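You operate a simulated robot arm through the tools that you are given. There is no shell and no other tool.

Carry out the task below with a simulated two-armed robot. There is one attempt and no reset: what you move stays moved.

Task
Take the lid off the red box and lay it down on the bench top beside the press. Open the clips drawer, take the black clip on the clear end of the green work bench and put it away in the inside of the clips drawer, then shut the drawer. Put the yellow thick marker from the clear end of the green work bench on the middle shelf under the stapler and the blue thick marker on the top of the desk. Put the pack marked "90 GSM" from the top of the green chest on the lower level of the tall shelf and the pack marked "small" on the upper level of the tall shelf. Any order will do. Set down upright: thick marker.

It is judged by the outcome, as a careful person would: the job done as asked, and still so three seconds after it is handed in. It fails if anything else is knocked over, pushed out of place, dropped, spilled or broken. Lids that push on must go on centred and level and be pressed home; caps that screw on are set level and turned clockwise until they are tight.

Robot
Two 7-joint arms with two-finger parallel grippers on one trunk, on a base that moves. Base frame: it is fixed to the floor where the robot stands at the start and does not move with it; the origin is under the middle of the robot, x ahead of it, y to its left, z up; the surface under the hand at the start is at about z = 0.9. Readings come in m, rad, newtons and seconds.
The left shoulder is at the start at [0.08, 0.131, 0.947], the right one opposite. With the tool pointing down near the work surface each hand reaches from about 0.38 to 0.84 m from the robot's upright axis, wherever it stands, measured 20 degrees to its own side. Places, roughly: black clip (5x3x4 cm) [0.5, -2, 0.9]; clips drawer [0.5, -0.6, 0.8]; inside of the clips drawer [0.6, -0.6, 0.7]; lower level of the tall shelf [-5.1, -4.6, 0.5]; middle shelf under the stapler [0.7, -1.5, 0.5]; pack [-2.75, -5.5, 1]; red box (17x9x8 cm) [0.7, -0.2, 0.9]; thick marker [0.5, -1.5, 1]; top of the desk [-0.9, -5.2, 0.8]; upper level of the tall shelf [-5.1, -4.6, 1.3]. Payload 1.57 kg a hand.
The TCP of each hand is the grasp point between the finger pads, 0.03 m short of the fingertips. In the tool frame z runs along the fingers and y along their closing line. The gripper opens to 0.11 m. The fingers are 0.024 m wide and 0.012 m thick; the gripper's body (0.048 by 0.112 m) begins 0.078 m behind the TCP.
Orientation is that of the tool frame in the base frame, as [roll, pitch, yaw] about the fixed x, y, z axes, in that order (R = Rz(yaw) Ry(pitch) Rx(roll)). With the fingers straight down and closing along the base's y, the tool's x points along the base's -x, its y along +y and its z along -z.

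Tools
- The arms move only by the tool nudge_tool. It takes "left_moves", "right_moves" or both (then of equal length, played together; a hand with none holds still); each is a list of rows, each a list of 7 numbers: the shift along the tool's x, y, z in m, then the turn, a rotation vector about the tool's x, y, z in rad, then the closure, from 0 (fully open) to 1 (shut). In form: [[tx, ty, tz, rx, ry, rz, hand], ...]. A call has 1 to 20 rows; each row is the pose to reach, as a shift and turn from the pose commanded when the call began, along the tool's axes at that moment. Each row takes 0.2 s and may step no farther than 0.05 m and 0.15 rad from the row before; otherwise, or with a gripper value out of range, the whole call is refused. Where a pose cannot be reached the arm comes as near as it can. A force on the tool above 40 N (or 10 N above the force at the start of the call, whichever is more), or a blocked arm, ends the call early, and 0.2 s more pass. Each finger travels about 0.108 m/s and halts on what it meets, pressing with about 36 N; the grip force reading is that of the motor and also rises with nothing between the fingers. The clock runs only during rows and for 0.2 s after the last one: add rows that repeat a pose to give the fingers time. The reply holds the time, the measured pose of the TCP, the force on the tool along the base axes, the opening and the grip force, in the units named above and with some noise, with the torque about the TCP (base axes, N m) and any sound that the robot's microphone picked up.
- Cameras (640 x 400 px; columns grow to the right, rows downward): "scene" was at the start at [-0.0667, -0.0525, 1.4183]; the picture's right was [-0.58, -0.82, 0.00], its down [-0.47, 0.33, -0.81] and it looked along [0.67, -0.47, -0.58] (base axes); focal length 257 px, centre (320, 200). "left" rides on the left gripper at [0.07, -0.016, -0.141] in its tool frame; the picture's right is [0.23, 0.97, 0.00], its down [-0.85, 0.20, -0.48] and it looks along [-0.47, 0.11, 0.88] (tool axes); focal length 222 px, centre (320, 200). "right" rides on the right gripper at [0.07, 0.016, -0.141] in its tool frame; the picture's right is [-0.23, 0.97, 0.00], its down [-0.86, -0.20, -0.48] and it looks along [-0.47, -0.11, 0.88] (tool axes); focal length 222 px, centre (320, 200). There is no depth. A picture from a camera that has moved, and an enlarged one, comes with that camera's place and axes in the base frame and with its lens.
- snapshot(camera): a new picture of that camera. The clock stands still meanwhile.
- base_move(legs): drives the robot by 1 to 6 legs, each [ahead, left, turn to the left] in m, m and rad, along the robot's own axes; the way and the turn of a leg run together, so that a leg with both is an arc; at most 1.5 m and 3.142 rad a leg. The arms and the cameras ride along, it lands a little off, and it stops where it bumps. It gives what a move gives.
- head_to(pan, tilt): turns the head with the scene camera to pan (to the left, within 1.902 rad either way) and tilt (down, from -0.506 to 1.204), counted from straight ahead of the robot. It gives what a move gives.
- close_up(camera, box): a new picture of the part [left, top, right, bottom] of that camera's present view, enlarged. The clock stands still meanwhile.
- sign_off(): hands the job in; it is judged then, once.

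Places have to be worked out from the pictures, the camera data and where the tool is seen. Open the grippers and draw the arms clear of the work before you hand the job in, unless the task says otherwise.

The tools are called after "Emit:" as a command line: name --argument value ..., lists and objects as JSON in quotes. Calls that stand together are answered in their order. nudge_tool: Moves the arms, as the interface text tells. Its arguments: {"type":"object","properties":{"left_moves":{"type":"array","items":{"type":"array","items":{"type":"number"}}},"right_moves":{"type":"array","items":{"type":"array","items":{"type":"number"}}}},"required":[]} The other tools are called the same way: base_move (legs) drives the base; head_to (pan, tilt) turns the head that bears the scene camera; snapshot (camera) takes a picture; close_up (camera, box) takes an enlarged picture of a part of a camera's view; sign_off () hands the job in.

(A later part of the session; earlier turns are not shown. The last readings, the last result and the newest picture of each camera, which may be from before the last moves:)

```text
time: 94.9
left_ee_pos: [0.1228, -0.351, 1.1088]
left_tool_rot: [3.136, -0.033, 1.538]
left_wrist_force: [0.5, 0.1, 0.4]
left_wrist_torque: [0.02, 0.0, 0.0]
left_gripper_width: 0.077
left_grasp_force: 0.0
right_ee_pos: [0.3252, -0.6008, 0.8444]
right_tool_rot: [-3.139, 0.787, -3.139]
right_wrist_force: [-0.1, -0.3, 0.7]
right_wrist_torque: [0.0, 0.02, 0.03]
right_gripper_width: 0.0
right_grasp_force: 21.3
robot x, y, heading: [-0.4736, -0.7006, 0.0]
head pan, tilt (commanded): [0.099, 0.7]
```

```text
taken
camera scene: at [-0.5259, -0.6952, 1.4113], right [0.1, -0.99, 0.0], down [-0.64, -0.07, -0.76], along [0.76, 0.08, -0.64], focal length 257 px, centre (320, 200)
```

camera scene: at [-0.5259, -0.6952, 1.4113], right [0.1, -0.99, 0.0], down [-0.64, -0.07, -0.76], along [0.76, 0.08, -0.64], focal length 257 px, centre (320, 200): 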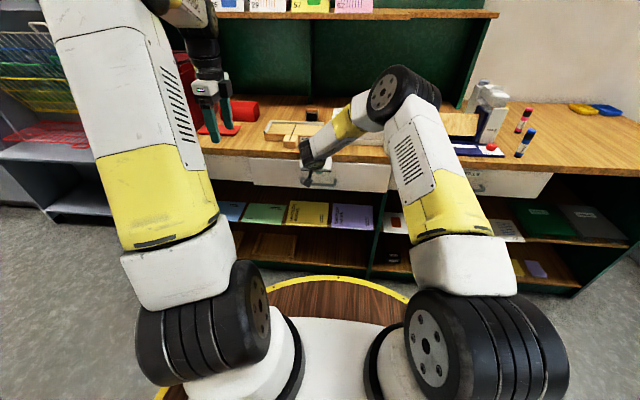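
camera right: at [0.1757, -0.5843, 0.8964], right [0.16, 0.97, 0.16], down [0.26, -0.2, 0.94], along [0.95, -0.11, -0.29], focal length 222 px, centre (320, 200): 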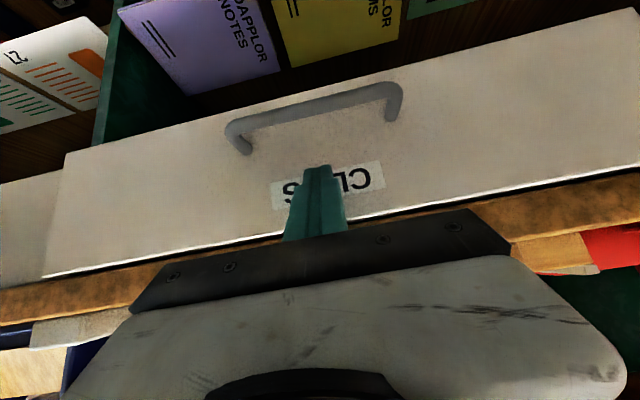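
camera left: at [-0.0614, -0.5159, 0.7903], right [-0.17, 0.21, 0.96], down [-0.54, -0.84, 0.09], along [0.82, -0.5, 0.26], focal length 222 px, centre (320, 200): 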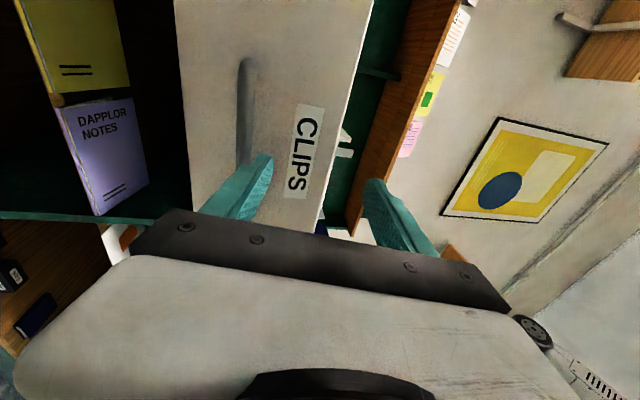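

Nearly closed. I push the last centimetres slowly until it stops.

Emit:
nudge_tool --right_moves '[[-0.006, 0, 0.006, 0, 0, 0, 1], [-0.012, 0, 0.012, 0, 0, 0, 1], [-0.018, 0, 0.018, 0, 0, 0, 1], [-0.024, 0, 0.024, 0, 0, 0, 1], [-0.029, 0, 0.029, 0, 0, 0, 1], [-0.033, 0, 0.033, 0, 0, 0, 1]]'

Emit:
close_up --camera "scene" --box '[220, 130, 440, 230]'

Emit:
snapshot --camera "right"

```text
time: 96.0
left_ee_pos: [0.122, -0.3505, 1.1096]
left_tool_rot: [3.133, -0.036, 1.539]
left_wrist_force: [-0.3, -0.4, 0.1]
left_wrist_torque: [0.01, -0.02, 0.01]
left_gripper_width: 0.0769
left_grasp_force: 0.1
right_ee_pos: [0.3536, -0.5991, 0.8429]
right_tool_rot: [-3.137, 0.781, -3.138]
right_wrist_force: [-13.7, -1.5, 5.3]
right_wrist_torque: [0.06, 0.03, -0.04]
right_gripper_width: 0.0001
right_grasp_force: 22.3
robot x, y, heading: [-0.4689, -0.7008, -0.005]
head pan, tilt (commanded): [0.099, 0.7]
stopped in row 5 (right hand): the force on the tool passed its limit at 57 N (the readings are from after the stop); the commanded pose is now the measured one
```

```text
2.91 times, centred on (330, 180) of scene
camera zoom: at [-0.527, -0.6954, 1.4113], right [0.1, -0.99, 0.0], down [-0.64, -0.07, -0.77], along [0.76, 0.08, -0.64], focal length 748 px, centre (291, 258)
```

zoom: 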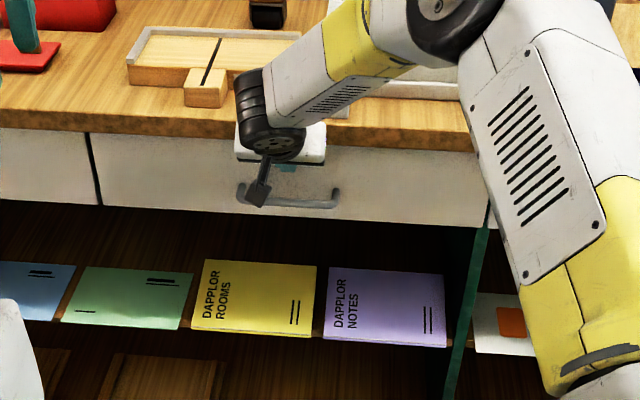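

```text
taken
camera right: at [0.2038, -0.5827, 0.8957], right [0.16, 0.97, 0.16], down [0.27, -0.2, 0.94], along [0.95, -0.11, -0.3], focal length 222 px, centre (320, 200)
```

right: 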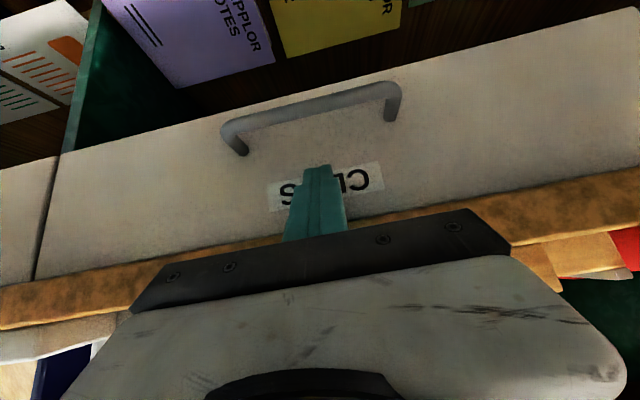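

The drawer is shut flush. I withdraw the right hand back and up, returning it to vertical.

Emit:
nudge_tool --right_moves '[[0.015, 0, -0.015, 0, 0, 0, 1], [0.035, 0, -0.035, 0, 0, 0, 1], [0.06, 0, -0.06, 0, 0, 0, 1], [0.06, 0, -0.09, 0, 0.0, 0, 1], [0.04, 0, -0.125, 0, 0.1, 0, 1], [0.01, 0, -0.16, 0, 0.24, 0, 1], [-0.02, 0, -0.19, 0, 0.38, 0, 1], [-0.05, 0, -0.22, 0, 0.52, 0, 0.7], [-0.08, 0, -0.25, 0, 0.66, 0, 0.4], [-0.09, -0.02, -0.27, 0, 0.785, 0, 0.4], [-0.09, -0.06, -0.27, 0, 0.785, 0, 0.4]]'

Emit:
close_up --camera "scene" --box '[160, 110, 480, 240]'

```text
time: 98.3
left_ee_pos: [0.1216, -0.3517, 1.1094]
left_tool_rot: [3.135, -0.035, 1.536]
left_wrist_force: [-0.7, 0.8, 0.1]
left_wrist_torque: [-0.05, 0.02, 0.01]
left_gripper_width: 0.0772
left_grasp_force: 0.1
right_ee_pos: [0.2271, -0.6588, 1.0988]
right_tool_rot: [-3.14, -0.006, -3.138]
right_wrist_force: [-0.2, 0.0, -0.4]
right_wrist_torque: [-0.04, 0.0, -0.02]
right_gripper_width: 0.066
right_grasp_force: 0.0
robot x, y, heading: [-0.474, -0.7049, -0.002]
head pan, tilt (commanded): [0.099, 0.7]
```

```text
2.00 times, centred on (320, 175) of scene
camera zoom: at [-0.526, -0.6949, 1.4113], right [0.1, -0.99, 0.0], down [-0.64, -0.07, -0.76], along [0.76, 0.08, -0.64], focal length 514 px, centre (320, 250)
```

zoom: 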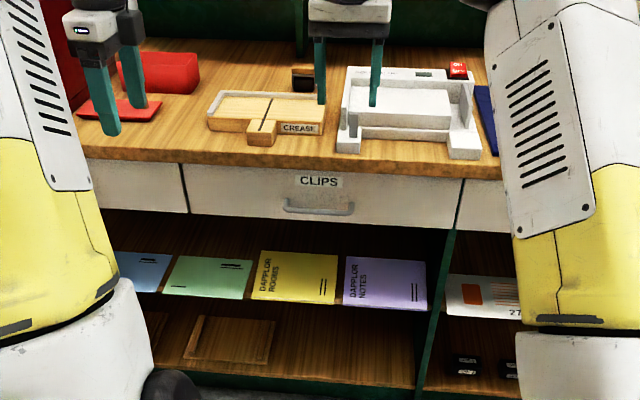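

The drawer is flush. I draw the right hand back and up, then drive right to the markers.

Emit:
nudge_tool --right_moves '[[0.03, -0.03, -0.01, 0, 0, 0, 0.4], [0.06, -0.06, -0.02, 0, 0, 0, 0.4], [0.09, -0.09, -0.04, 0, 0, 0, 0.4], [0.12, -0.12, -0.06, 0, 0, 0, 0.4], [0.15, -0.15, -0.08, 0, 0, 0, 0.4], [0.18, -0.18, -0.09, 0, 0, 0, 0.4]]' --left_moves '[[0, 0, -0.02, 0, 0, 0, 0.3], [0, 0, -0.04, 0, 0, 0, 0.3], [0, 0, -0.06, 0, 0, 0, 0.3], [0, -0.02, -0.08, 0, 0, 0, 0.3], [0, -0.05, -0.08, 0, 0, 0, 0.3], [0, -0.08, -0.08, 0, 0, 0, 0.3]]'

Emit:
base_move --legs '[[0, -0.88, 0], [0.2, 0, 0]]'

Emit:
head_to --pan 0.15 --tilt 0.7

Emit:
snapshot --camera "scene"

Emit:
snapshot --camera "left"

```text
time: 99.8
left_ee_pos: [0.0427, -0.3512, 1.1871]
left_tool_rot: [3.136, -0.036, 1.537]
left_wrist_force: [0.5, 0.1, -0.6]
left_wrist_torque: [-0.01, 0.06, 0.02]
left_gripper_width: 0.0765
left_grasp_force: 0.0
right_ee_pos: [0.0499, -0.8396, 1.1887]
right_tool_rot: [-3.141, -0.006, -3.14]
right_wrist_force: [-0.2, 0.0, -0.1]
right_wrist_torque: [-0.02, 0.06, -0.02]
right_gripper_width: 0.0662
right_grasp_force: 0.1
robot x, y, heading: [-0.4698, -0.7049, 0.003]
head pan, tilt (commanded): [0.099, 0.7]
```

```text
time: 105.6
left_ee_pos: [0.2433, -1.2334, 1.1879]
left_tool_rot: [3.135, -0.034, 1.536]
left_wrist_force: [-0.5, -0.8, -0.3]
left_wrist_torque: [0.03, 0.01, 0.02]
left_gripper_width: 0.0772
left_grasp_force: 0.1
right_ee_pos: [0.2495, -1.7217, 1.189]
right_tool_rot: [-3.137, -0.002, 3.141]
right_wrist_force: [0.5, -0.2, 1.3]
right_wrist_torque: [0.0, -0.03, 0.04]
right_gripper_width: 0.0661
right_grasp_force: 0.0
robot x, y, heading: [-0.2738, -1.5838, -0.001]
head pan, tilt (commanded): [0.099, 0.7]
```

```text
time: 106.2
left_ee_pos: [0.2441, -1.2323, 1.188]
left_tool_rot: [3.134, -0.033, 1.536]
left_wrist_force: [-0.2, -0.6, -0.6]
left_wrist_torque: [0.01, 0.01, 0.01]
left_gripper_width: 0.0769
left_grasp_force: 0.0
right_ee_pos: [0.25, -1.7229, 1.1891]
right_tool_rot: [-3.138, -0.004, 3.142]
right_wrist_force: [0.3, 0.0, -0.2]
right_wrist_torque: [-0.04, 0.0, 0.01]
right_gripper_width: 0.0659
right_grasp_force: 0.0
robot x, y, heading: [-0.27, -1.582, 0.002]
head pan, tilt (commanded): [0.15, 0.7]
```

```text
taken
camera scene: at [-0.3259, -1.572, 1.4113], right [0.15, -0.99, 0.0], down [-0.64, -0.1, -0.76], along [0.76, 0.11, -0.64], focal length 257 px, centre (320, 200)
```

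scene: 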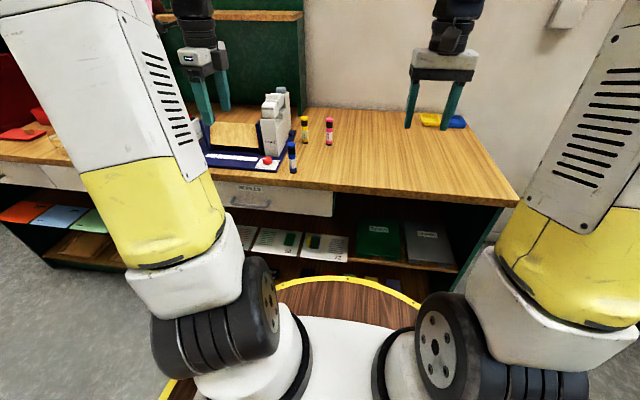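

```text
taken
camera left: at [0.2294, -1.166, 1.3312], right [0.98, 0.19, 0.01], down [0.17, -0.88, 0.45], along [0.1, -0.44, -0.89], focal length 222 px, centre (320, 200)
```

left: 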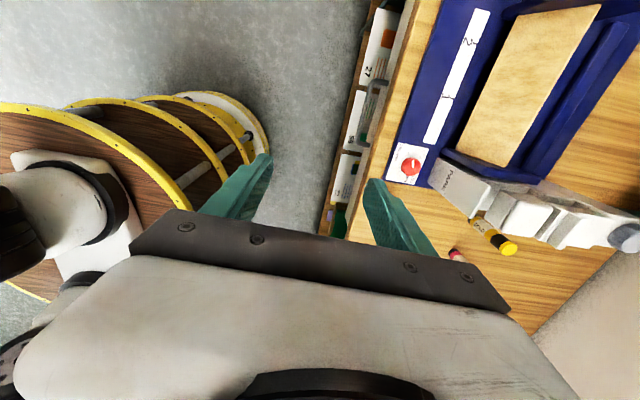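

I zoom in on the markers to pin down their positions.

Emit:
close_up --camera "scene" --box '[240, 80, 360, 190]'

Emit:
close_up --camera "scene" --box '[210, 180, 480, 290]'

```text
3.64 times, centred on (300, 135) of scene
camera zoom: at [-0.3259, -1.572, 1.4113], right [0.15, -0.99, 0.0], down [-0.64, -0.1, -0.76], along [0.76, 0.11, -0.64], focal length 935 px, centre (393, 436)
```

zoom: 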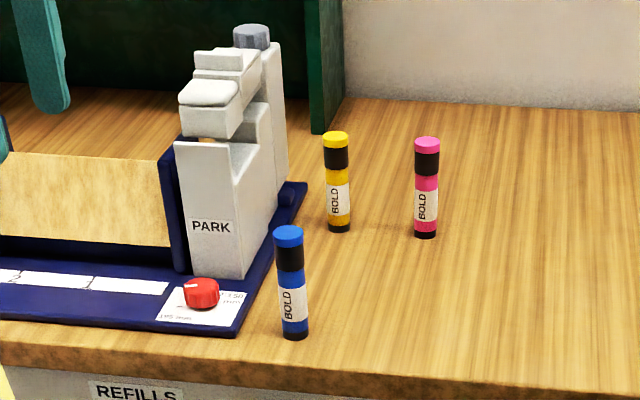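

```text
2.37 times, centred on (345, 235) of scene
camera zoom: at [-0.3259, -1.572, 1.4113], right [0.15, -0.99, 0.0], down [-0.64, -0.1, -0.76], along [0.76, 0.11, -0.64], focal length 610 px, centre (261, 117)
```

zoom: 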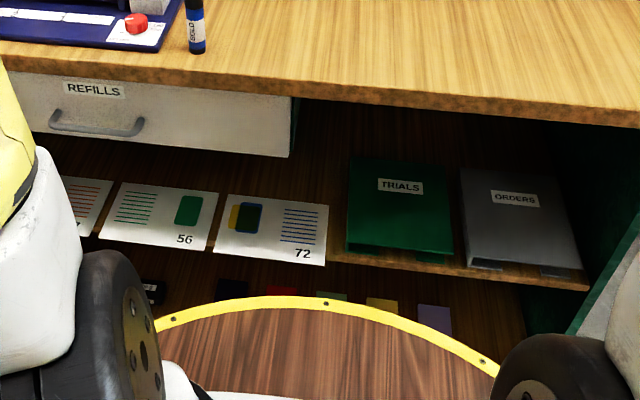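

Blue ≈ (0.421, -1.366), yellow ≈ (0.64, -1.366), pink ≈ (0.64, -1.467), all about 11 cm tall and 2.6 cm thick. I move the left hand (closing along x) above the blue marker.

Emit:
nudge_tool --left_moves '[[-0.02, 0.03, 0.0, 0, 0, 0, 0.3], [-0.04, 0.06, 0.0, 0, 0, 0, 0.3], [-0.065, 0.09, 0.01, 0, 0, 0, 0.3], [-0.085, 0.12, 0.02, 0, 0, 0, 0.3], [-0.105, 0.15, 0.03, 0, 0, 0, 0.3], [-0.128, 0.178, 0.04, 0, 0, 0, 0.3], [-0.128, 0.178, 0.04, 0, 0, 0, 0.3]]'

Emit:
snapshot --camera "left"

Emit:
snapshot --camera "scene"

```text
time: 107.8
left_ee_pos: [0.4165, -1.3654, 1.1457]
left_tool_rot: [3.135, -0.035, 1.536]
left_wrist_force: [0.3, 0.2, -0.1]
left_wrist_torque: [0.01, 0.01, 0.02]
left_gripper_width: 0.0769
left_grasp_force: 0.0
right_ee_pos: [0.2508, -1.7203, 1.1893]
right_tool_rot: [-3.138, -0.004, 3.14]
right_wrist_force: [0.4, 0.2, 0.2]
right_wrist_torque: [-0.01, 0.03, 0.0]
right_gripper_width: 0.0662
right_grasp_force: 0.1
robot x, y, heading: [-0.2682, -1.5817, -0.003]
head pan, tilt (commanded): [0.15, 0.7]
```

```text
taken
camera left: at [0.4031, -1.2994, 1.2884], right [0.98, 0.19, 0.01], down [0.17, -0.88, 0.45], along [0.1, -0.44, -0.89], focal length 222 px, centre (320, 200)
```

left: 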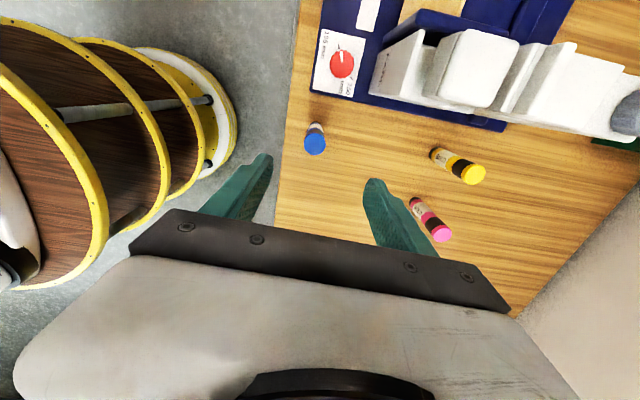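

```text
taken
camera scene: at [-0.3258, -1.572, 1.4113], right [0.15, -0.99, 0.0], down [-0.64, -0.1, -0.76], along [0.76, 0.11, -0.64], focal length 257 px, centre (320, 200)
```

scene: 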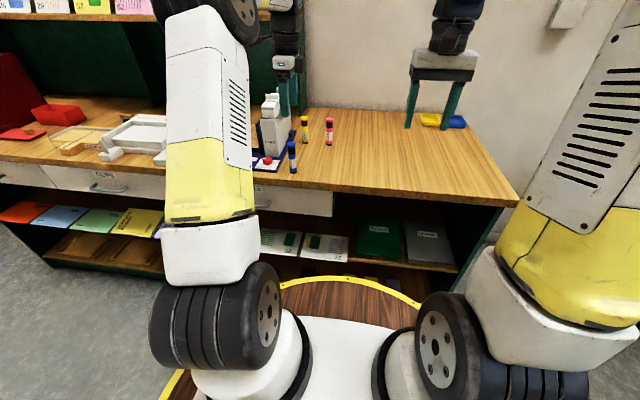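

Blue top is at about (0.415, -1.363), right under the hand. I descend along it, correcting the hand's slight tilt.

Emit:
nudge_tool --left_moves '[[-0.0014, 0, 0.04, 0, -0.035, 0, 0.3], [-0.0028, 0, 0.08, 0, -0.035, 0, 0.3], [-0.0042, 0, 0.12, 0, -0.035, 0, 0.3], [-0.005, 0, 0.145, 0, -0.035, 0, 0.3], [-0.0058, 0, 0.168, 0, -0.035, 0, 0.3], [-0.0058, 0, 0.168, 0, -0.035, 0, 0.3]]'

Emit:
snapshot --camera "left"

Emit:
close_up --camera "scene" --box '[220, 60, 360, 190]'

```text
time: 109.2
left_ee_pos: [0.419, -1.3662, 0.9769]
left_tool_rot: [3.134, 0.001, 1.536]
left_wrist_force: [-0.3, 0.1, -0.5]
left_wrist_torque: [0.0, -0.01, -0.02]
left_gripper_width: 0.0768
left_grasp_force: 0.1
right_ee_pos: [0.2504, -1.7213, 1.1897]
right_tool_rot: [-3.138, -0.005, -3.142]
right_wrist_force: [-0.3, 0.1, 0.0]
right_wrist_torque: [0.03, -0.02, 0.05]
right_gripper_width: 0.0659
right_grasp_force: 0.0
robot x, y, heading: [-0.2711, -1.5832, -0.003]
head pan, tilt (commanded): [0.15, 0.7]
```

```text
taken
camera left: at [0.4042, -1.2938, 1.1179], right [0.98, 0.19, 0.01], down [0.17, -0.86, 0.48], along [0.1, -0.47, -0.88], focal length 222 px, centre (320, 200)
```

left: 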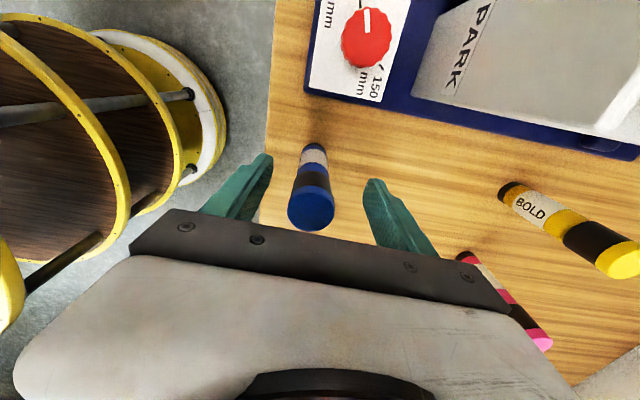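

```text
3.08 times, centred on (290, 125) of scene
camera zoom: at [-0.3258, -1.572, 1.4113], right [0.15, -0.99, 0.0], down [-0.64, -0.1, -0.76], along [0.76, 0.11, -0.64], focal length 791 px, centre (412, 431)
```

zoom: 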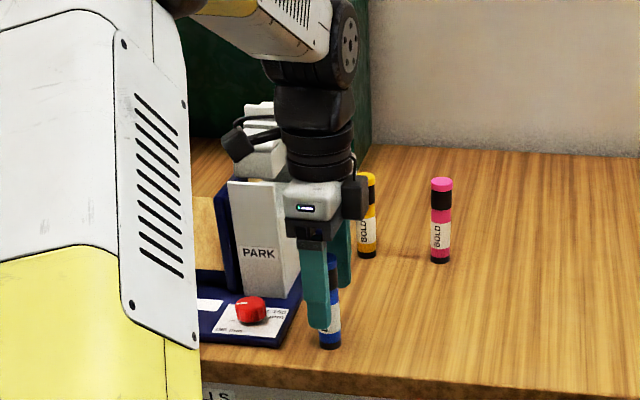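

The marker is about 1 cm to the +y side of the finger centre; I shift 9 mm and close.

Emit:
nudge_tool --left_moves '[[0.005, -0.003, 0, 0, 0, 0, 0.3], [0.009, -0.005, 0, 0, 0, 0, 0.4], [0.009, -0.005, 0, 0, 0, 0, 0.6], [0.009, -0.005, 0, 0, 0, 0, 0.8], [0.009, -0.005, 0, 0, 0, 0, 1], [0.009, -0.005, 0, 0, 0, 0, 1]]'

Emit:
snapshot --camera "left"

Emit:
close_up --camera "scene" --box '[220, 60, 360, 190]'

```text
time: 110.6
left_ee_pos: [0.4141, -1.356, 0.9776]
left_tool_rot: [3.134, 0.001, 1.536]
left_wrist_force: [0.2, 0.3, -0.9]
left_wrist_torque: [0.0, 0.0, -0.02]
left_gripper_width: 0.0257
left_grasp_force: 36.4
right_ee_pos: [0.2503, -1.7222, 1.1886]
right_tool_rot: [-3.139, -0.006, -3.141]
right_wrist_force: [0.1, 0.1, -1.0]
right_wrist_torque: [0.0, -0.01, 0.0]
right_gripper_width: 0.066
right_grasp_force: 0.0
robot x, y, heading: [-0.2736, -1.582, 0.007]
head pan, tilt (commanded): [0.15, 0.7]
```

```text
taken
camera left: at [0.3998, -1.2849, 1.1178], right [0.98, 0.19, 0.01], down [0.17, -0.86, 0.48], along [0.1, -0.47, -0.88], focal length 222 px, centre (320, 200)
```

left: 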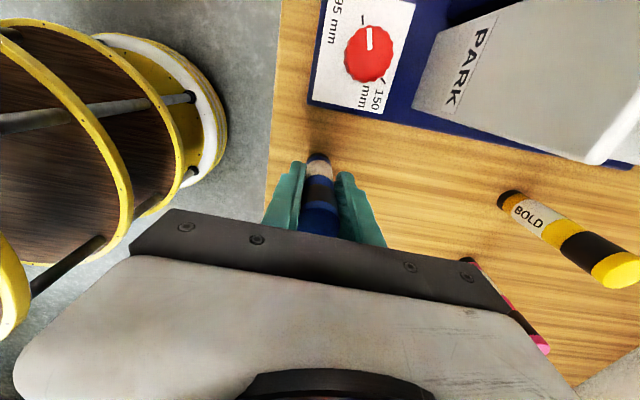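

```text
3.08 times, centred on (290, 125) of scene
camera zoom: at [-0.3258, -1.572, 1.4113], right [0.15, -0.99, 0.0], down [-0.64, -0.1, -0.76], along [0.76, 0.11, -0.64], focal length 791 px, centre (412, 431)
```

zoom: 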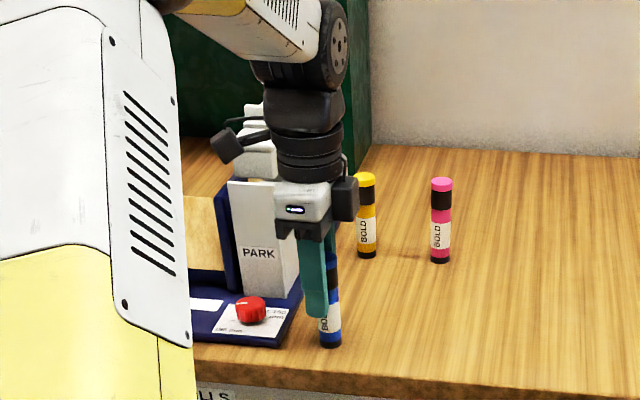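

Gripped at 2.6 cm with the marker centred in the pads. I lift it straight up and draw it back over the robot's side.

Emit:
nudge_tool --left_moves '[[0, 0, -0.02, 0, 0, 0, 1], [0, 0, -0.05, 0, 0, 0, 1], [0, 0, -0.09, 0, 0, 0, 1], [0, 0, -0.13, 0, 0, 0, 1], [0, 0, -0.17, 0, 0, 0, 1], [0, -0.03, -0.2, 0, 0, 0, 1], [0, -0.07, -0.22, 0, 0, 0, 1], [0.0, -0.11, -0.22, 0, 0, 0, 1], [0.03, -0.14, -0.22, 0, 0, 0, 1], [0.06, -0.16, -0.22, 0, 0, 0, 1], [0.1, -0.17, -0.22, 0, 0, 0, 1]]'

Emit:
snapshot --camera "left"

Emit:
snapshot --camera "scene"

```text
time: 113.0
left_ee_pos: [0.2474, -1.2494, 1.1966]
left_tool_rot: [3.134, -0.001, 1.536]
left_wrist_force: [-0.2, -0.4, -0.2]
left_wrist_torque: [0.02, 0.04, -0.02]
left_gripper_width: 0.0254
left_grasp_force: 35.7
right_ee_pos: [0.2488, -1.7205, 1.1893]
right_tool_rot: [-3.14, -0.005, -3.141]
right_wrist_force: [-0.4, -1.2, 0.1]
right_wrist_torque: [0.02, 0.0, 0.01]
right_gripper_width: 0.0662
right_grasp_force: 0.2
robot x, y, heading: [-0.2709, -1.5832, 0.006]
head pan, tilt (commanded): [0.15, 0.7]
```

```text
taken
camera left: at [0.2326, -1.1781, 1.3374], right [0.98, 0.19, 0.01], down [0.17, -0.86, 0.48], along [0.1, -0.47, -0.88], focal length 222 px, centre (320, 200)
```

left: 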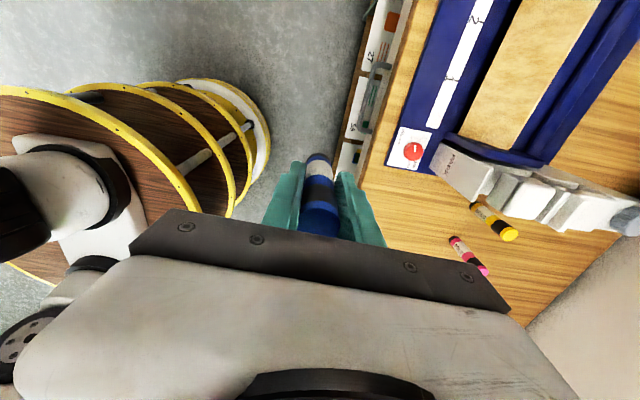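

```text
taken
camera scene: at [-0.3258, -1.5723, 1.4113], right [0.15, -0.99, 0.0], down [-0.64, -0.1, -0.76], along [0.76, 0.11, -0.64], focal length 257 px, centre (320, 200)
```

scene: 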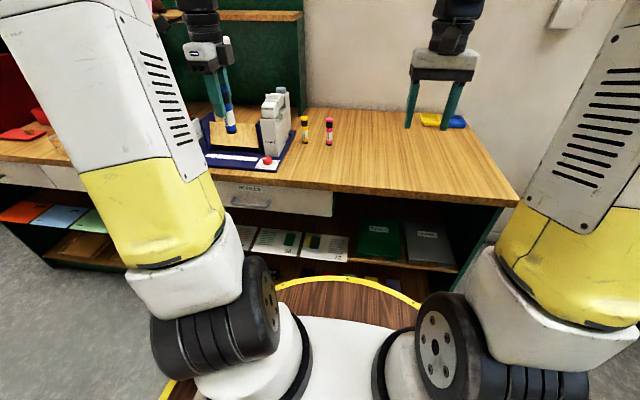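

Blue is held in the left hand. I drive a bit closer so the right hand can reach the yellow marker and the shelf.

Emit:
base_move --legs '[[0.15, 0.06, 0]]'

Emit:
snapshot --camera "scene"

Emit:
snapshot --camera "right"

```text
time: 114.5
left_ee_pos: [0.3969, -1.1895, 1.1982]
left_tool_rot: [3.134, 0.0, 1.535]
left_wrist_force: [-1.2, -0.1, 0.5]
left_wrist_torque: [-0.01, -0.02, -0.01]
left_gripper_width: 0.0255
left_grasp_force: 35.9
right_ee_pos: [0.3988, -1.6607, 1.1889]
right_tool_rot: [-3.138, -0.005, -3.14]
right_wrist_force: [0.2, 0.2, 0.8]
right_wrist_torque: [0.01, 0.0, 0.01]
right_gripper_width: 0.0658
right_grasp_force: 0.0
robot x, y, heading: [-0.1232, -1.5231, -0.003]
head pan, tilt (commanded): [0.15, 0.7]
```

```text
taken
camera scene: at [-0.177, -1.5116, 1.4113], right [0.15, -0.99, 0.0], down [-0.64, -0.1, -0.76], along [0.76, 0.11, -0.64], focal length 257 px, centre (320, 200)
```

scene: 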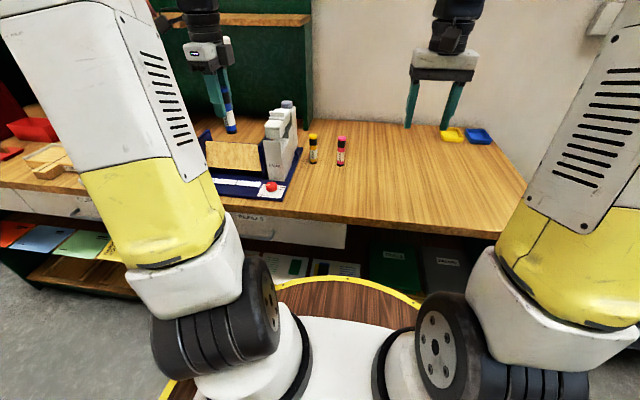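

```text
taken
camera right: at [0.3293, -1.6445, 1.3319], right [0.23, 0.97, 0.0], down [0.86, -0.2, 0.48], along [0.46, -0.11, -0.88], focal length 222 px, centre (320, 200)
```

right: 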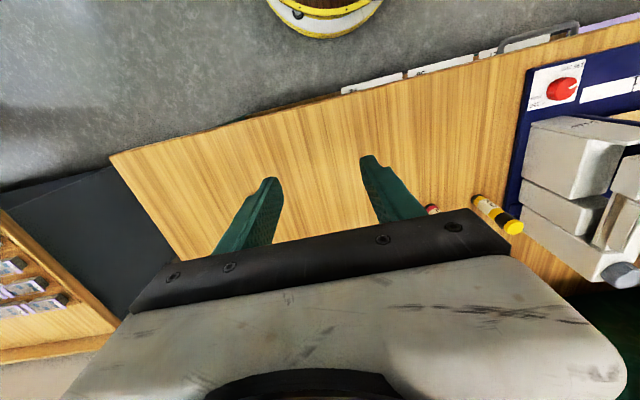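

I pitch the right hand toward 20° below horizontal and bring it to the right of the yellow marker's approach line.

Emit:
nudge_tool --right_moves '[[-0.002, 0.02, 0.0, 0, -0.136, 0, 0.4], [-0.004, 0.04, 0.0, 0, -0.272, 0, 0.4], [-0.006, 0.065, 0.0, 0, -0.408, 0, 0.4], [-0.008, 0.09, 0.01, 0, -0.543, 0, 0.4], [-0.01, 0.115, 0.01, 0, -0.679, 0, 0.4], [-0.012, 0.14, 0.02, 0, -0.815, 0, 0.4], [-0.015, 0.165, 0.02, 0, -0.95, 0, 0.4], [-0.018, 0.19, 0.03, 0, -1.086, 0, 0.4], [-0.02, 0.21, 0.04, 0, -1.222, 0, 0.4], [-0.02, 0.21, 0.04, 0, -1.222, 0, 0.4]]'

Emit:
snapshot --camera "right"

Emit:
snapshot --camera "scene"

```text
time: 116.7
left_ee_pos: [0.3954, -1.1888, 1.1963]
left_tool_rot: [3.135, 0.0, 1.535]
left_wrist_force: [0.3, 0.5, -0.6]
left_wrist_torque: [-0.03, 0.0, 0.03]
left_gripper_width: 0.0255
left_grasp_force: 36.1
right_ee_pos: [0.4187, -1.4506, 1.1495]
right_tool_rot: [-3.135, 1.22, -3.134]
right_wrist_force: [0.3, -0.2, 0.2]
right_wrist_torque: [0.01, 0.02, 0.0]
right_gripper_width: 0.0661
right_grasp_force: 0.2
robot x, y, heading: [-0.1241, -1.5217, 0.001]
head pan, tilt (commanded): [0.15, 0.7]
```

```text
taken
camera right: at [0.2612, -1.4345, 1.133], right [0.08, 0.97, 0.21], down [-0.15, -0.2, 0.97], along [0.98, -0.11, 0.13], focal length 222 px, centre (320, 200)
```

right: 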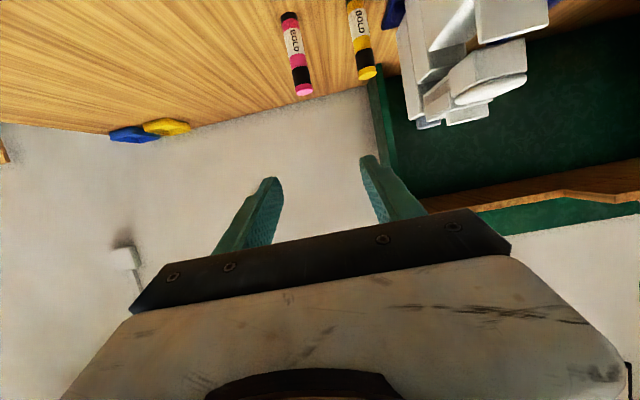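

```text
taken
camera scene: at [-0.1769, -1.5115, 1.4113], right [0.15, -0.99, 0.0], down [-0.64, -0.1, -0.76], along [0.76, 0.11, -0.64], focal length 257 px, centre (320, 200)
```

scene: 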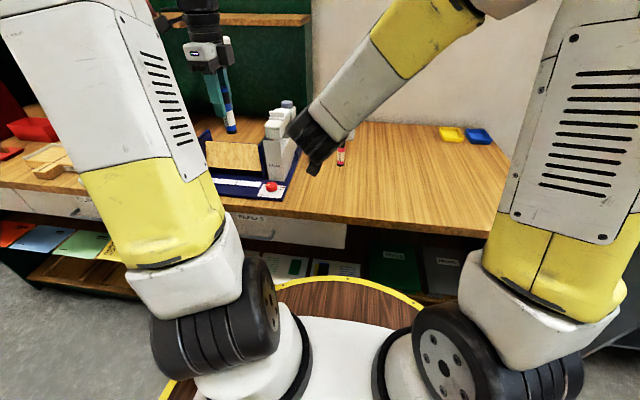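

I add a 10° yaw to the left (keeping clear of the stapler tower) and move to a pre-grasp about 16 cm short of the yellow marker.

Emit:
nudge_tool --right_moves '[[0.015, 0.014, 0.022, -0.041, 0, -0.015, 0.4], [0.032, 0.028, 0.044, -0.082, 0, -0.03, 0.4], [0.048, 0.042, 0.066, -0.123, 0, -0.045, 0.4], [0.0635, 0.0556, 0.0883, -0.164, 0, -0.06, 0.4], [0.09, 0.0556, 0.098, -0.164, 0, -0.06, 0.4], [0.115, 0.0556, 0.107, -0.164, 0, -0.06, 0.4], [0.1386, 0.0556, 0.1158, -0.164, 0, -0.06, 0.4], [0.1386, 0.0556, 0.1158, -0.164, 0, -0.06, 0.4]]'

Emit:
snapshot --camera "right"

Emit:
close_up --camera "scene" --box '[220, 80, 420, 220]'

```text
time: 118.5
left_ee_pos: [0.3953, -1.1898, 1.1957]
left_tool_rot: [3.135, 0.0, 1.537]
left_wrist_force: [0.6, 0.8, -0.2]
left_wrist_torque: [-0.01, 0.0, 0.04]
left_gripper_width: 0.0252
left_grasp_force: 36.3
right_ee_pos: [0.4799, -1.3954, 0.9762]
right_tool_rot: [-3.137, 1.218, -2.963]
right_wrist_force: [-0.8, -0.3, 0.6]
right_wrist_torque: [0.01, -0.01, 0.02]
right_gripper_width: 0.0661
right_grasp_force: 0.1
robot x, y, heading: [-0.1234, -1.5228, -0.004]
head pan, tilt (commanded): [0.15, 0.7]
```

```text
taken
camera right: at [0.3216, -1.4073, 0.9619], right [-0.09, 0.97, 0.21], down [-0.12, -0.22, 0.97], along [0.99, 0.06, 0.13], focal length 222 px, centre (320, 200)
```

right: 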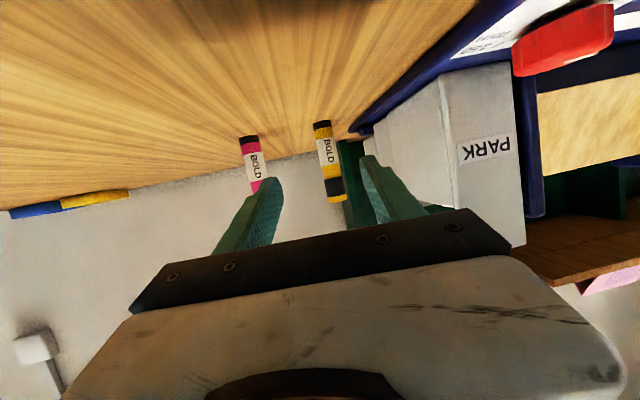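

```text
2.86 times, centred on (320, 150) of scene
camera zoom: at [-0.1768, -1.5115, 1.4113], right [0.15, -0.99, 0.0], down [-0.64, -0.1, -0.76], along [0.76, 0.11, -0.64], focal length 735 px, centre (320, 343)
```

zoom: 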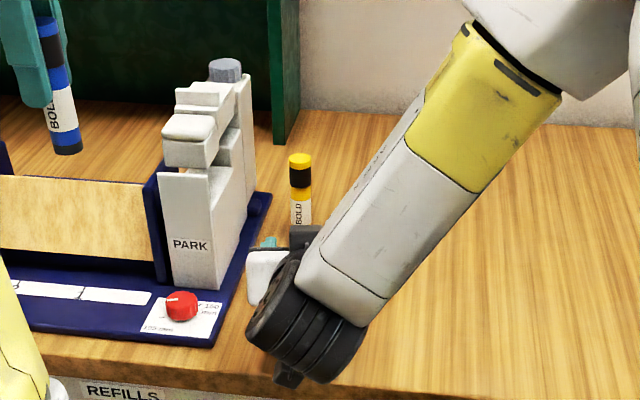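

The yellow marker lines up with the finger centre (y ≈ -1.365). I advance level toward it in two stages.

Emit:
nudge_tool --right_moves '[[-0.012, 0.0, 0.03, 0, 0, 0, 0.4], [-0.024, 0.001, 0.06, 0, 0, 0, 0.4], [-0.036, 0.001, 0.09, 0, 0, 0, 0.4], [-0.038, 0.001, 0.097, 0, 0, 0, 0.4]]'

Emit:
snapshot --camera "right"

```text
time: 119.5
left_ee_pos: [0.396, -1.1897, 1.1959]
left_tool_rot: [3.135, -0.001, 1.536]
left_wrist_force: [-0.1, -0.1, -0.3]
left_wrist_torque: [0.02, -0.05, 0.05]
left_gripper_width: 0.0254
left_grasp_force: 35.5
right_ee_pos: [0.5825, -1.3779, 0.98]
right_tool_rot: [-3.137, 1.217, -2.963]
right_wrist_force: [-0.8, 0.4, -0.4]
right_wrist_torque: [-0.02, -0.01, -0.01]
right_gripper_width: 0.0662
right_grasp_force: 0.1
robot x, y, heading: [-0.1212, -1.52, -0.002]
head pan, tilt (commanded): [0.15, 0.7]
```

```text
taken
camera right: at [0.4249, -1.3888, 0.9641], right [-0.09, 0.97, 0.21], down [-0.12, -0.22, 0.97], along [0.99, 0.06, 0.13], focal length 222 px, centre (320, 200)
```

right: 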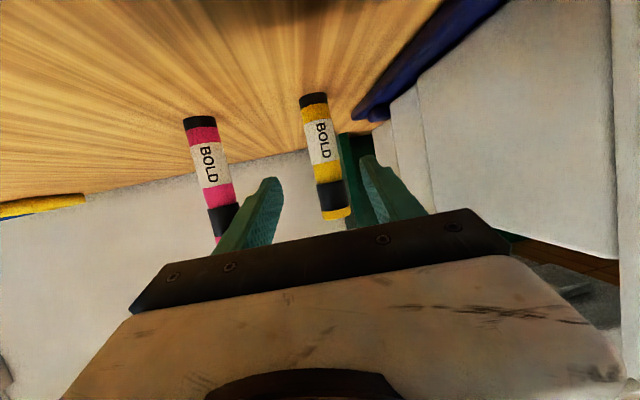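

Marker axis ≈ (0.640, -1.364). I advance the last 5.5 cm and close.

Emit:
nudge_tool --right_moves '[[-0.007, 0.001, 0.018, 0, 0, 0, 0.4], [-0.014, 0.003, 0.036, 0, 0, 0, 0.4], [-0.0196, 0.0038, 0.0536, 0, 0, 0, 0.4], [-0.0196, 0.0038, 0.0536, 0, 0, 0, 0.4]]'

Emit:
snapshot --camera "right"

```text
time: 120.5
left_ee_pos: [0.3967, -1.1893, 1.1972]
left_tool_rot: [3.135, 0.0, 1.536]
left_wrist_force: [0.3, 0.7, 0.4]
left_wrist_torque: [-0.01, 0.01, 0.02]
left_gripper_width: 0.0253
left_grasp_force: 35.9
right_ee_pos: [0.6385, -1.3617, 0.9797]
right_tool_rot: [-3.135, 1.216, -2.959]
right_wrist_force: [0.2, -0.6, 0.4]
right_wrist_torque: [0.02, 0.02, 0.0]
right_gripper_width: 0.0661
right_grasp_force: 0.0
robot x, y, heading: [-0.1216, -1.5242, 0.002]
head pan, tilt (commanded): [0.15, 0.7]
```

```text
taken
camera right: at [0.4802, -1.3737, 0.9637], right [-0.09, 0.97, 0.21], down [-0.12, -0.22, 0.97], along [0.99, 0.06, 0.13], focal length 222 px, centre (320, 200)
```

right: 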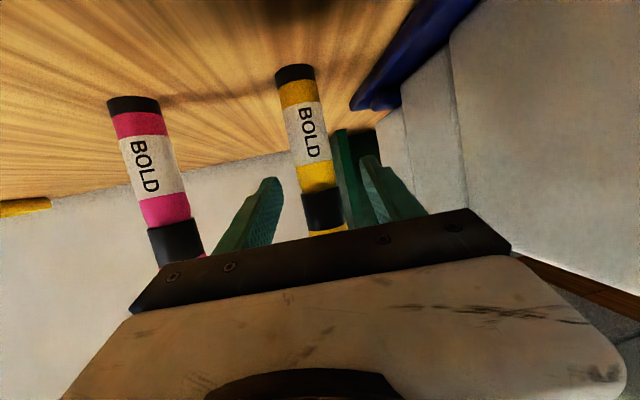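

The marker stands between the fingers. I close on it.

Emit:
nudge_tool --right_moves '[[0, 0, 0, 0, 0, 0, 0.55], [0, 0, 0, 0, 0, 0, 0.7], [0, 0, 0, 0, 0, 0, 0.85], [0, 0, 0, 0, 0, 0, 1], [0, 0, 0, 0, 0, 0, 1]]'

Emit:
snapshot --camera "right"

```text
time: 121.7
left_ee_pos: [0.3966, -1.1888, 1.1965]
left_tool_rot: [3.135, 0.0, 1.536]
left_wrist_force: [0.6, 0.6, 0.5]
left_wrist_torque: [-0.01, -0.04, -0.02]
left_gripper_width: 0.0251
left_grasp_force: 35.7
right_ee_pos: [0.6386, -1.362, 0.9793]
right_tool_rot: [-3.135, 1.217, -2.961]
right_wrist_force: [-0.1, -0.5, -0.2]
right_wrist_torque: [-0.01, 0.0, -0.01]
right_gripper_width: 0.025
right_grasp_force: 36.2
robot x, y, heading: [-0.121, -1.5242, -0.005]
head pan, tilt (commanded): [0.15, 0.7]
heard: snap
```

```text
taken
camera right: at [0.48, -1.3737, 0.9637], right [-0.09, 0.97, 0.21], down [-0.12, -0.22, 0.97], along [0.99, 0.06, 0.13], focal length 222 px, centre (320, 200)
```

right: 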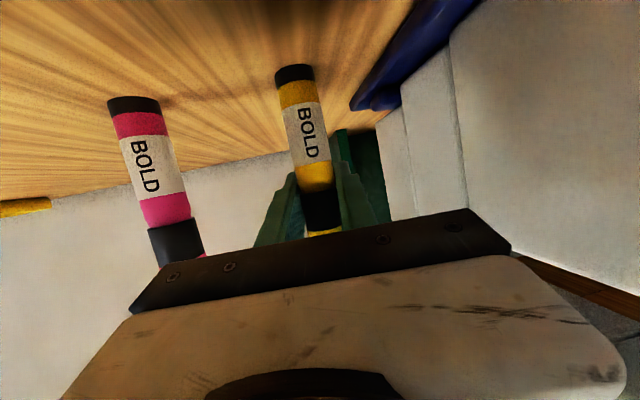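

I heard a snap; I check the marker closely before lifting.

Emit:
close_up --camera "right" --box '[240, 50, 400, 250]'

Emit:
close_up --camera "scene" --box '[220, 80, 420, 220]'

```text
2.00 times, centred on (320, 150) of right
camera zoom: at [0.48, -1.3737, 0.9637], right [-0.09, 0.97, 0.21], down [-0.12, -0.22, 0.97], along [0.99, 0.06, 0.13], focal length 444 px, centre (320, 300)
```

zoom: 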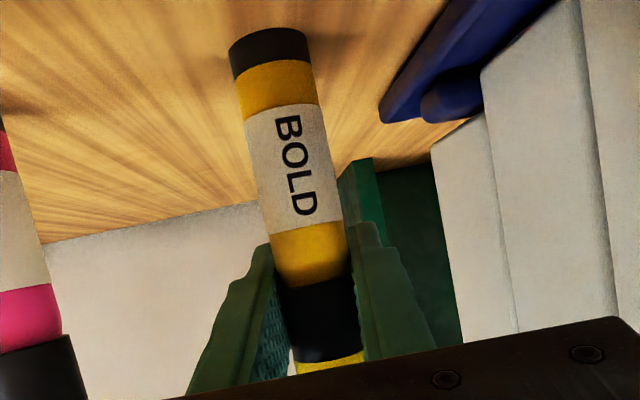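

```text
2.86 times, centred on (320, 150) of scene
camera zoom: at [-0.1768, -1.5115, 1.4113], right [0.15, -0.99, 0.0], down [-0.64, -0.1, -0.76], along [0.76, 0.11, -0.64], focal length 735 px, centre (320, 343)
```

zoom: 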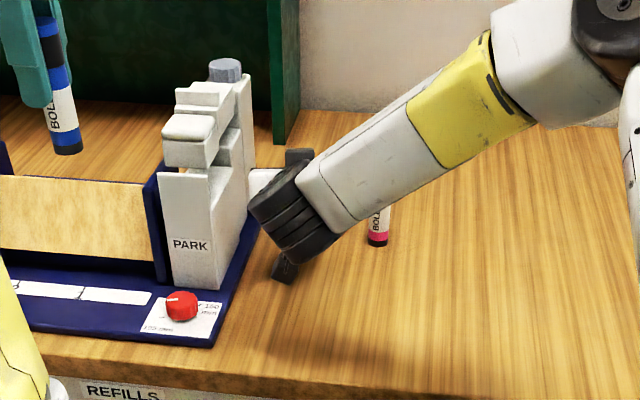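

Marker looks intact and held. I lift it straight up 12 cm.

Emit:
nudge_tool --right_moves '[[-0.0188, 0, -0.0069, 0, 0, 0, 1], [-0.047, 0, -0.0172, 0, 0, 0, 1], [-0.085, 0, -0.031, 0, 0, 0, 1], [-0.122, 0, -0.0447, 0, 0, 0, 1], [-0.122, 0, -0.0447, 0, 0, 0, 1]]'

Emit:
snapshot --camera "right"

Emit:
close_up --camera "scene" --box '[220, 60, 420, 200]'

```text
time: 122.8
left_ee_pos: [0.3959, -1.1906, 1.1971]
left_tool_rot: [3.133, 0.0, 1.535]
left_wrist_force: [-0.3, 0.2, 0.7]
left_wrist_torque: [-0.04, 0.02, 0.01]
left_gripper_width: 0.0252
left_grasp_force: 36.7
right_ee_pos: [0.6377, -1.3638, 1.1108]
right_tool_rot: [-3.136, 1.215, -2.962]
right_wrist_force: [-0.2, 0.4, -0.5]
right_wrist_torque: [0.0, -0.01, -0.03]
right_gripper_width: 0.0248
right_grasp_force: 36.3
robot x, y, heading: [-0.1257, -1.5183, 0.001]
head pan, tilt (commanded): [0.15, 0.7]
```

```text
taken
camera right: at [0.4808, -1.3755, 1.0951], right [-0.09, 0.97, 0.21], down [-0.12, -0.22, 0.97], along [0.99, 0.06, 0.13], focal length 222 px, centre (320, 200)
```

right: 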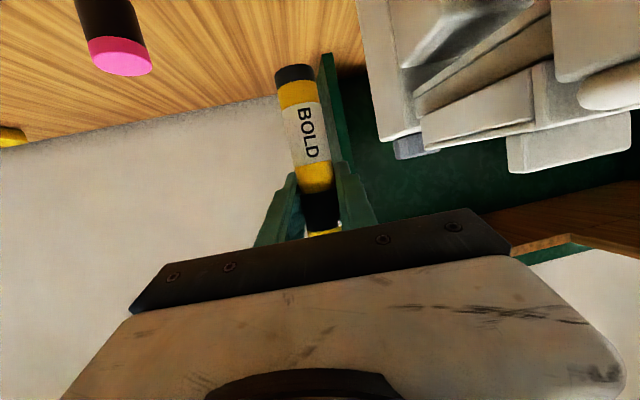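

```text
2.86 times, centred on (320, 130) of scene
camera zoom: at [-0.1768, -1.5115, 1.4113], right [0.15, -0.99, 0.0], down [-0.64, -0.1, -0.76], along [0.76, 0.11, -0.64], focal length 735 px, centre (320, 400)
```

zoom: 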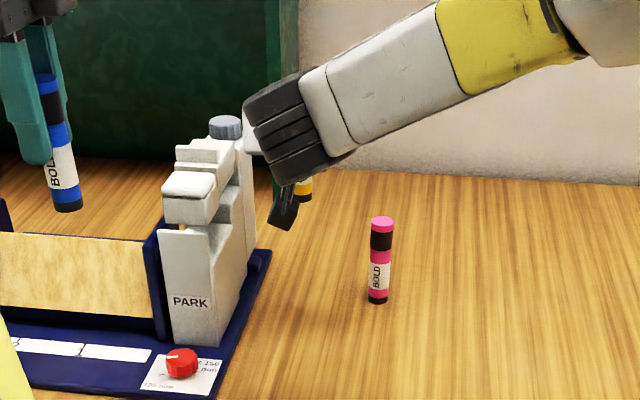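

Yellow marker lifted intact and upright. I draw it back and to the right, squaring the hand's yaw, then back the robot away from the bench.

Emit:
nudge_tool --right_moves '[[0.01, -0.012, -0.038, 0.028, 0, 0.0103, 1], [0.021, -0.028, -0.077, 0.056, 0, 0.0205, 1], [0.032, -0.045, -0.115, 0.084, 0, 0.0308, 1], [0.042, -0.062, -0.154, 0.112, 0, 0.041, 1], [0.053, -0.078, -0.193, 0.14, 0, 0.051, 1], [0.0633, -0.095, -0.231, 0.168, 0, 0.0616, 1], [0.0633, -0.095, -0.231, 0.168, 0, 0.0616, 1]]'

Emit:
base_move --legs '[[-0.2, 0, 0]]'

Emit:
snapshot --camera "scene"

Emit:
snapshot --camera "right"

```text
time: 124.5
left_ee_pos: [0.3952, -1.1882, 1.1975]
left_tool_rot: [3.137, 0.0, 1.536]
left_wrist_force: [-0.6, -0.1, 0.2]
left_wrist_torque: [0.02, -0.03, -0.04]
left_gripper_width: 0.0252
left_grasp_force: 36.0
right_ee_pos: [0.4191, -1.4975, 1.1306]
right_tool_rot: [-3.134, 1.217, -3.14]
right_wrist_force: [0.2, -0.1, -0.3]
right_wrist_torque: [0.01, -0.01, -0.05]
right_gripper_width: 0.0247
right_grasp_force: 35.3
robot x, y, heading: [-0.119, -1.5229, 0.001]
head pan, tilt (commanded): [0.15, 0.7]
```

```text
time: 126.0
left_ee_pos: [0.1953, -1.19, 1.1957]
left_tool_rot: [3.135, -0.001, 1.536]
left_wrist_force: [1.1, 0.1, -0.3]
left_wrist_torque: [-0.02, 0.03, -0.01]
left_gripper_width: 0.0249
left_grasp_force: 36.2
right_ee_pos: [0.2181, -1.4969, 1.131]
right_tool_rot: [-3.134, 1.218, -3.138]
right_wrist_force: [-0.3, -0.8, 0.4]
right_wrist_torque: [0.04, 0.0, 0.03]
right_gripper_width: 0.0247
right_grasp_force: 36.2
robot x, y, heading: [-0.3216, -1.5237, -0.001]
head pan, tilt (commanded): [0.15, 0.7]
```

```text
taken
camera scene: at [-0.3781, -1.5117, 1.4113], right [0.15, -0.99, 0.0], down [-0.64, -0.1, -0.76], along [0.76, 0.12, -0.64], focal length 257 px, centre (320, 200)
```

scene: 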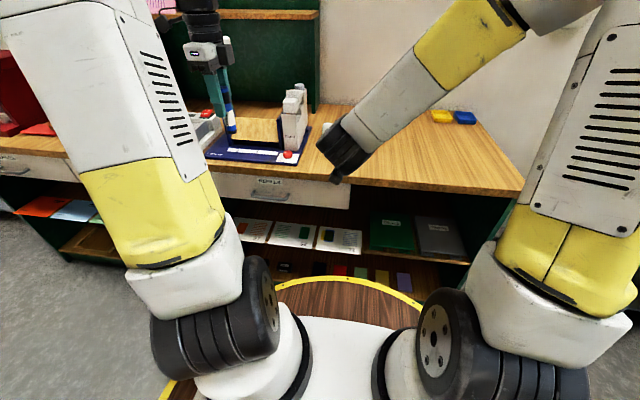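

```text
taken
camera right: at [0.0614, -1.4797, 1.1154], right [0.08, 0.97, 0.21], down [-0.15, -0.2, 0.97], along [0.98, -0.11, 0.13], focal length 222 px, centre (320, 200)
```

right: 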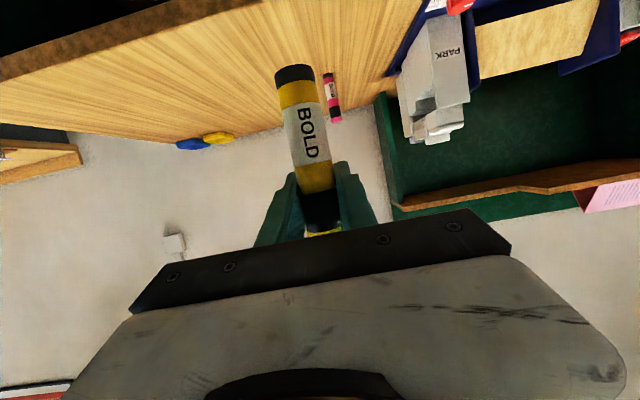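

The marker hangs upright. I back off another 12 cm for arm room, then lower the hand in front of the shelf.

Emit:
base_move --legs '[[-0.12, 0, 0]]'

Emit:
nudge_tool --right_moves '[[0.03, -0.01, 0.02, 0, 0, 0, 1], [0.06, -0.02, 0.045, 0, 0, 0, 1], [0.095, -0.03, 0.07, 0, 0, 0, 1], [0.13, -0.04, 0.095, 0, 0, 0, 1], [0.165, -0.05, 0.12, 0, 0, 0, 1], [0.2, -0.058, 0.145, 0, 0, 0, 1], [0.235, -0.058, 0.17, 0, 0, 0, 1], [0.27, -0.058, 0.195, 0, 0, 0, 1], [0.3, -0.058, 0.22, 0, 0, 0, 1], [0.3, -0.058, 0.22, 0, 0, 0, 1]]'

Emit:
snapshot --camera "right"

Emit:
snapshot --camera "scene"

```text
time: 127.3
left_ee_pos: [0.0745, -1.1888, 1.1966]
left_tool_rot: [3.136, 0.0, 1.535]
left_wrist_force: [-0.6, 0.4, 0.5]
left_wrist_torque: [0.04, -0.02, 0.01]
left_gripper_width: 0.0252
left_grasp_force: 36.4
right_ee_pos: [0.0987, -1.497, 1.1311]
right_tool_rot: [-3.133, 1.218, -3.138]
right_wrist_force: [0.4, -0.2, -0.9]
right_wrist_torque: [-0.02, 0.02, -0.03]
right_gripper_width: 0.0245
right_grasp_force: 36.0
robot x, y, heading: [-0.4426, -1.5212, 0.002]
head pan, tilt (commanded): [0.15, 0.7]
```

```text
time: 129.5
left_ee_pos: [0.0752, -1.1893, 1.1973]
left_tool_rot: [3.135, 0.001, 1.535]
left_wrist_force: [-0.4, 0.0, -0.2]
left_wrist_torque: [0.0, -0.02, 0.02]
left_gripper_width: 0.0254
left_grasp_force: 36.6
right_ee_pos: [0.2005, -1.557, 0.7724]
right_tool_rot: [-3.135, 1.218, -3.14]
right_wrist_force: [-0.5, -0.6, -0.2]
right_wrist_torque: [-0.02, 0.01, 0.01]
right_gripper_width: 0.0246
right_grasp_force: 35.7
robot x, y, heading: [-0.4424, -1.5226, 0.001]
head pan, tilt (commanded): [0.15, 0.7]
```

```text
taken
camera right: at [0.0442, -1.5397, 0.7575], right [0.08, 0.97, 0.21], down [-0.15, -0.2, 0.97], along [0.98, -0.11, 0.13], focal length 222 px, centre (320, 200)
```

right: 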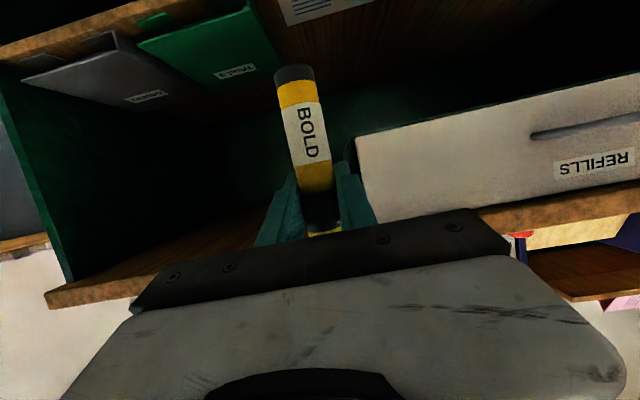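

```text
taken
camera scene: at [-0.4974, -1.5119, 1.4113], right [0.15, -0.99, 0.0], down [-0.64, -0.1, -0.76], along [0.76, 0.12, -0.64], focal length 257 px, centre (320, 200)
```

scene: 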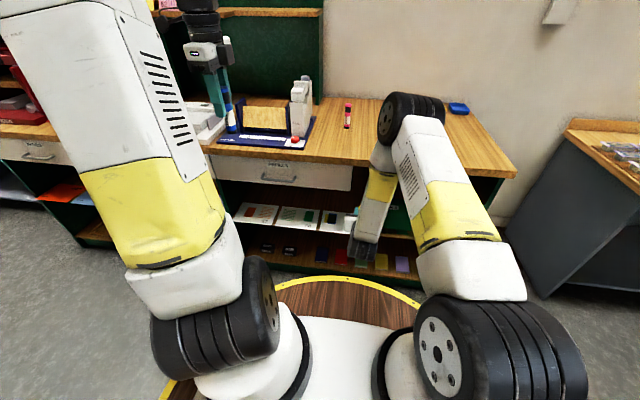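

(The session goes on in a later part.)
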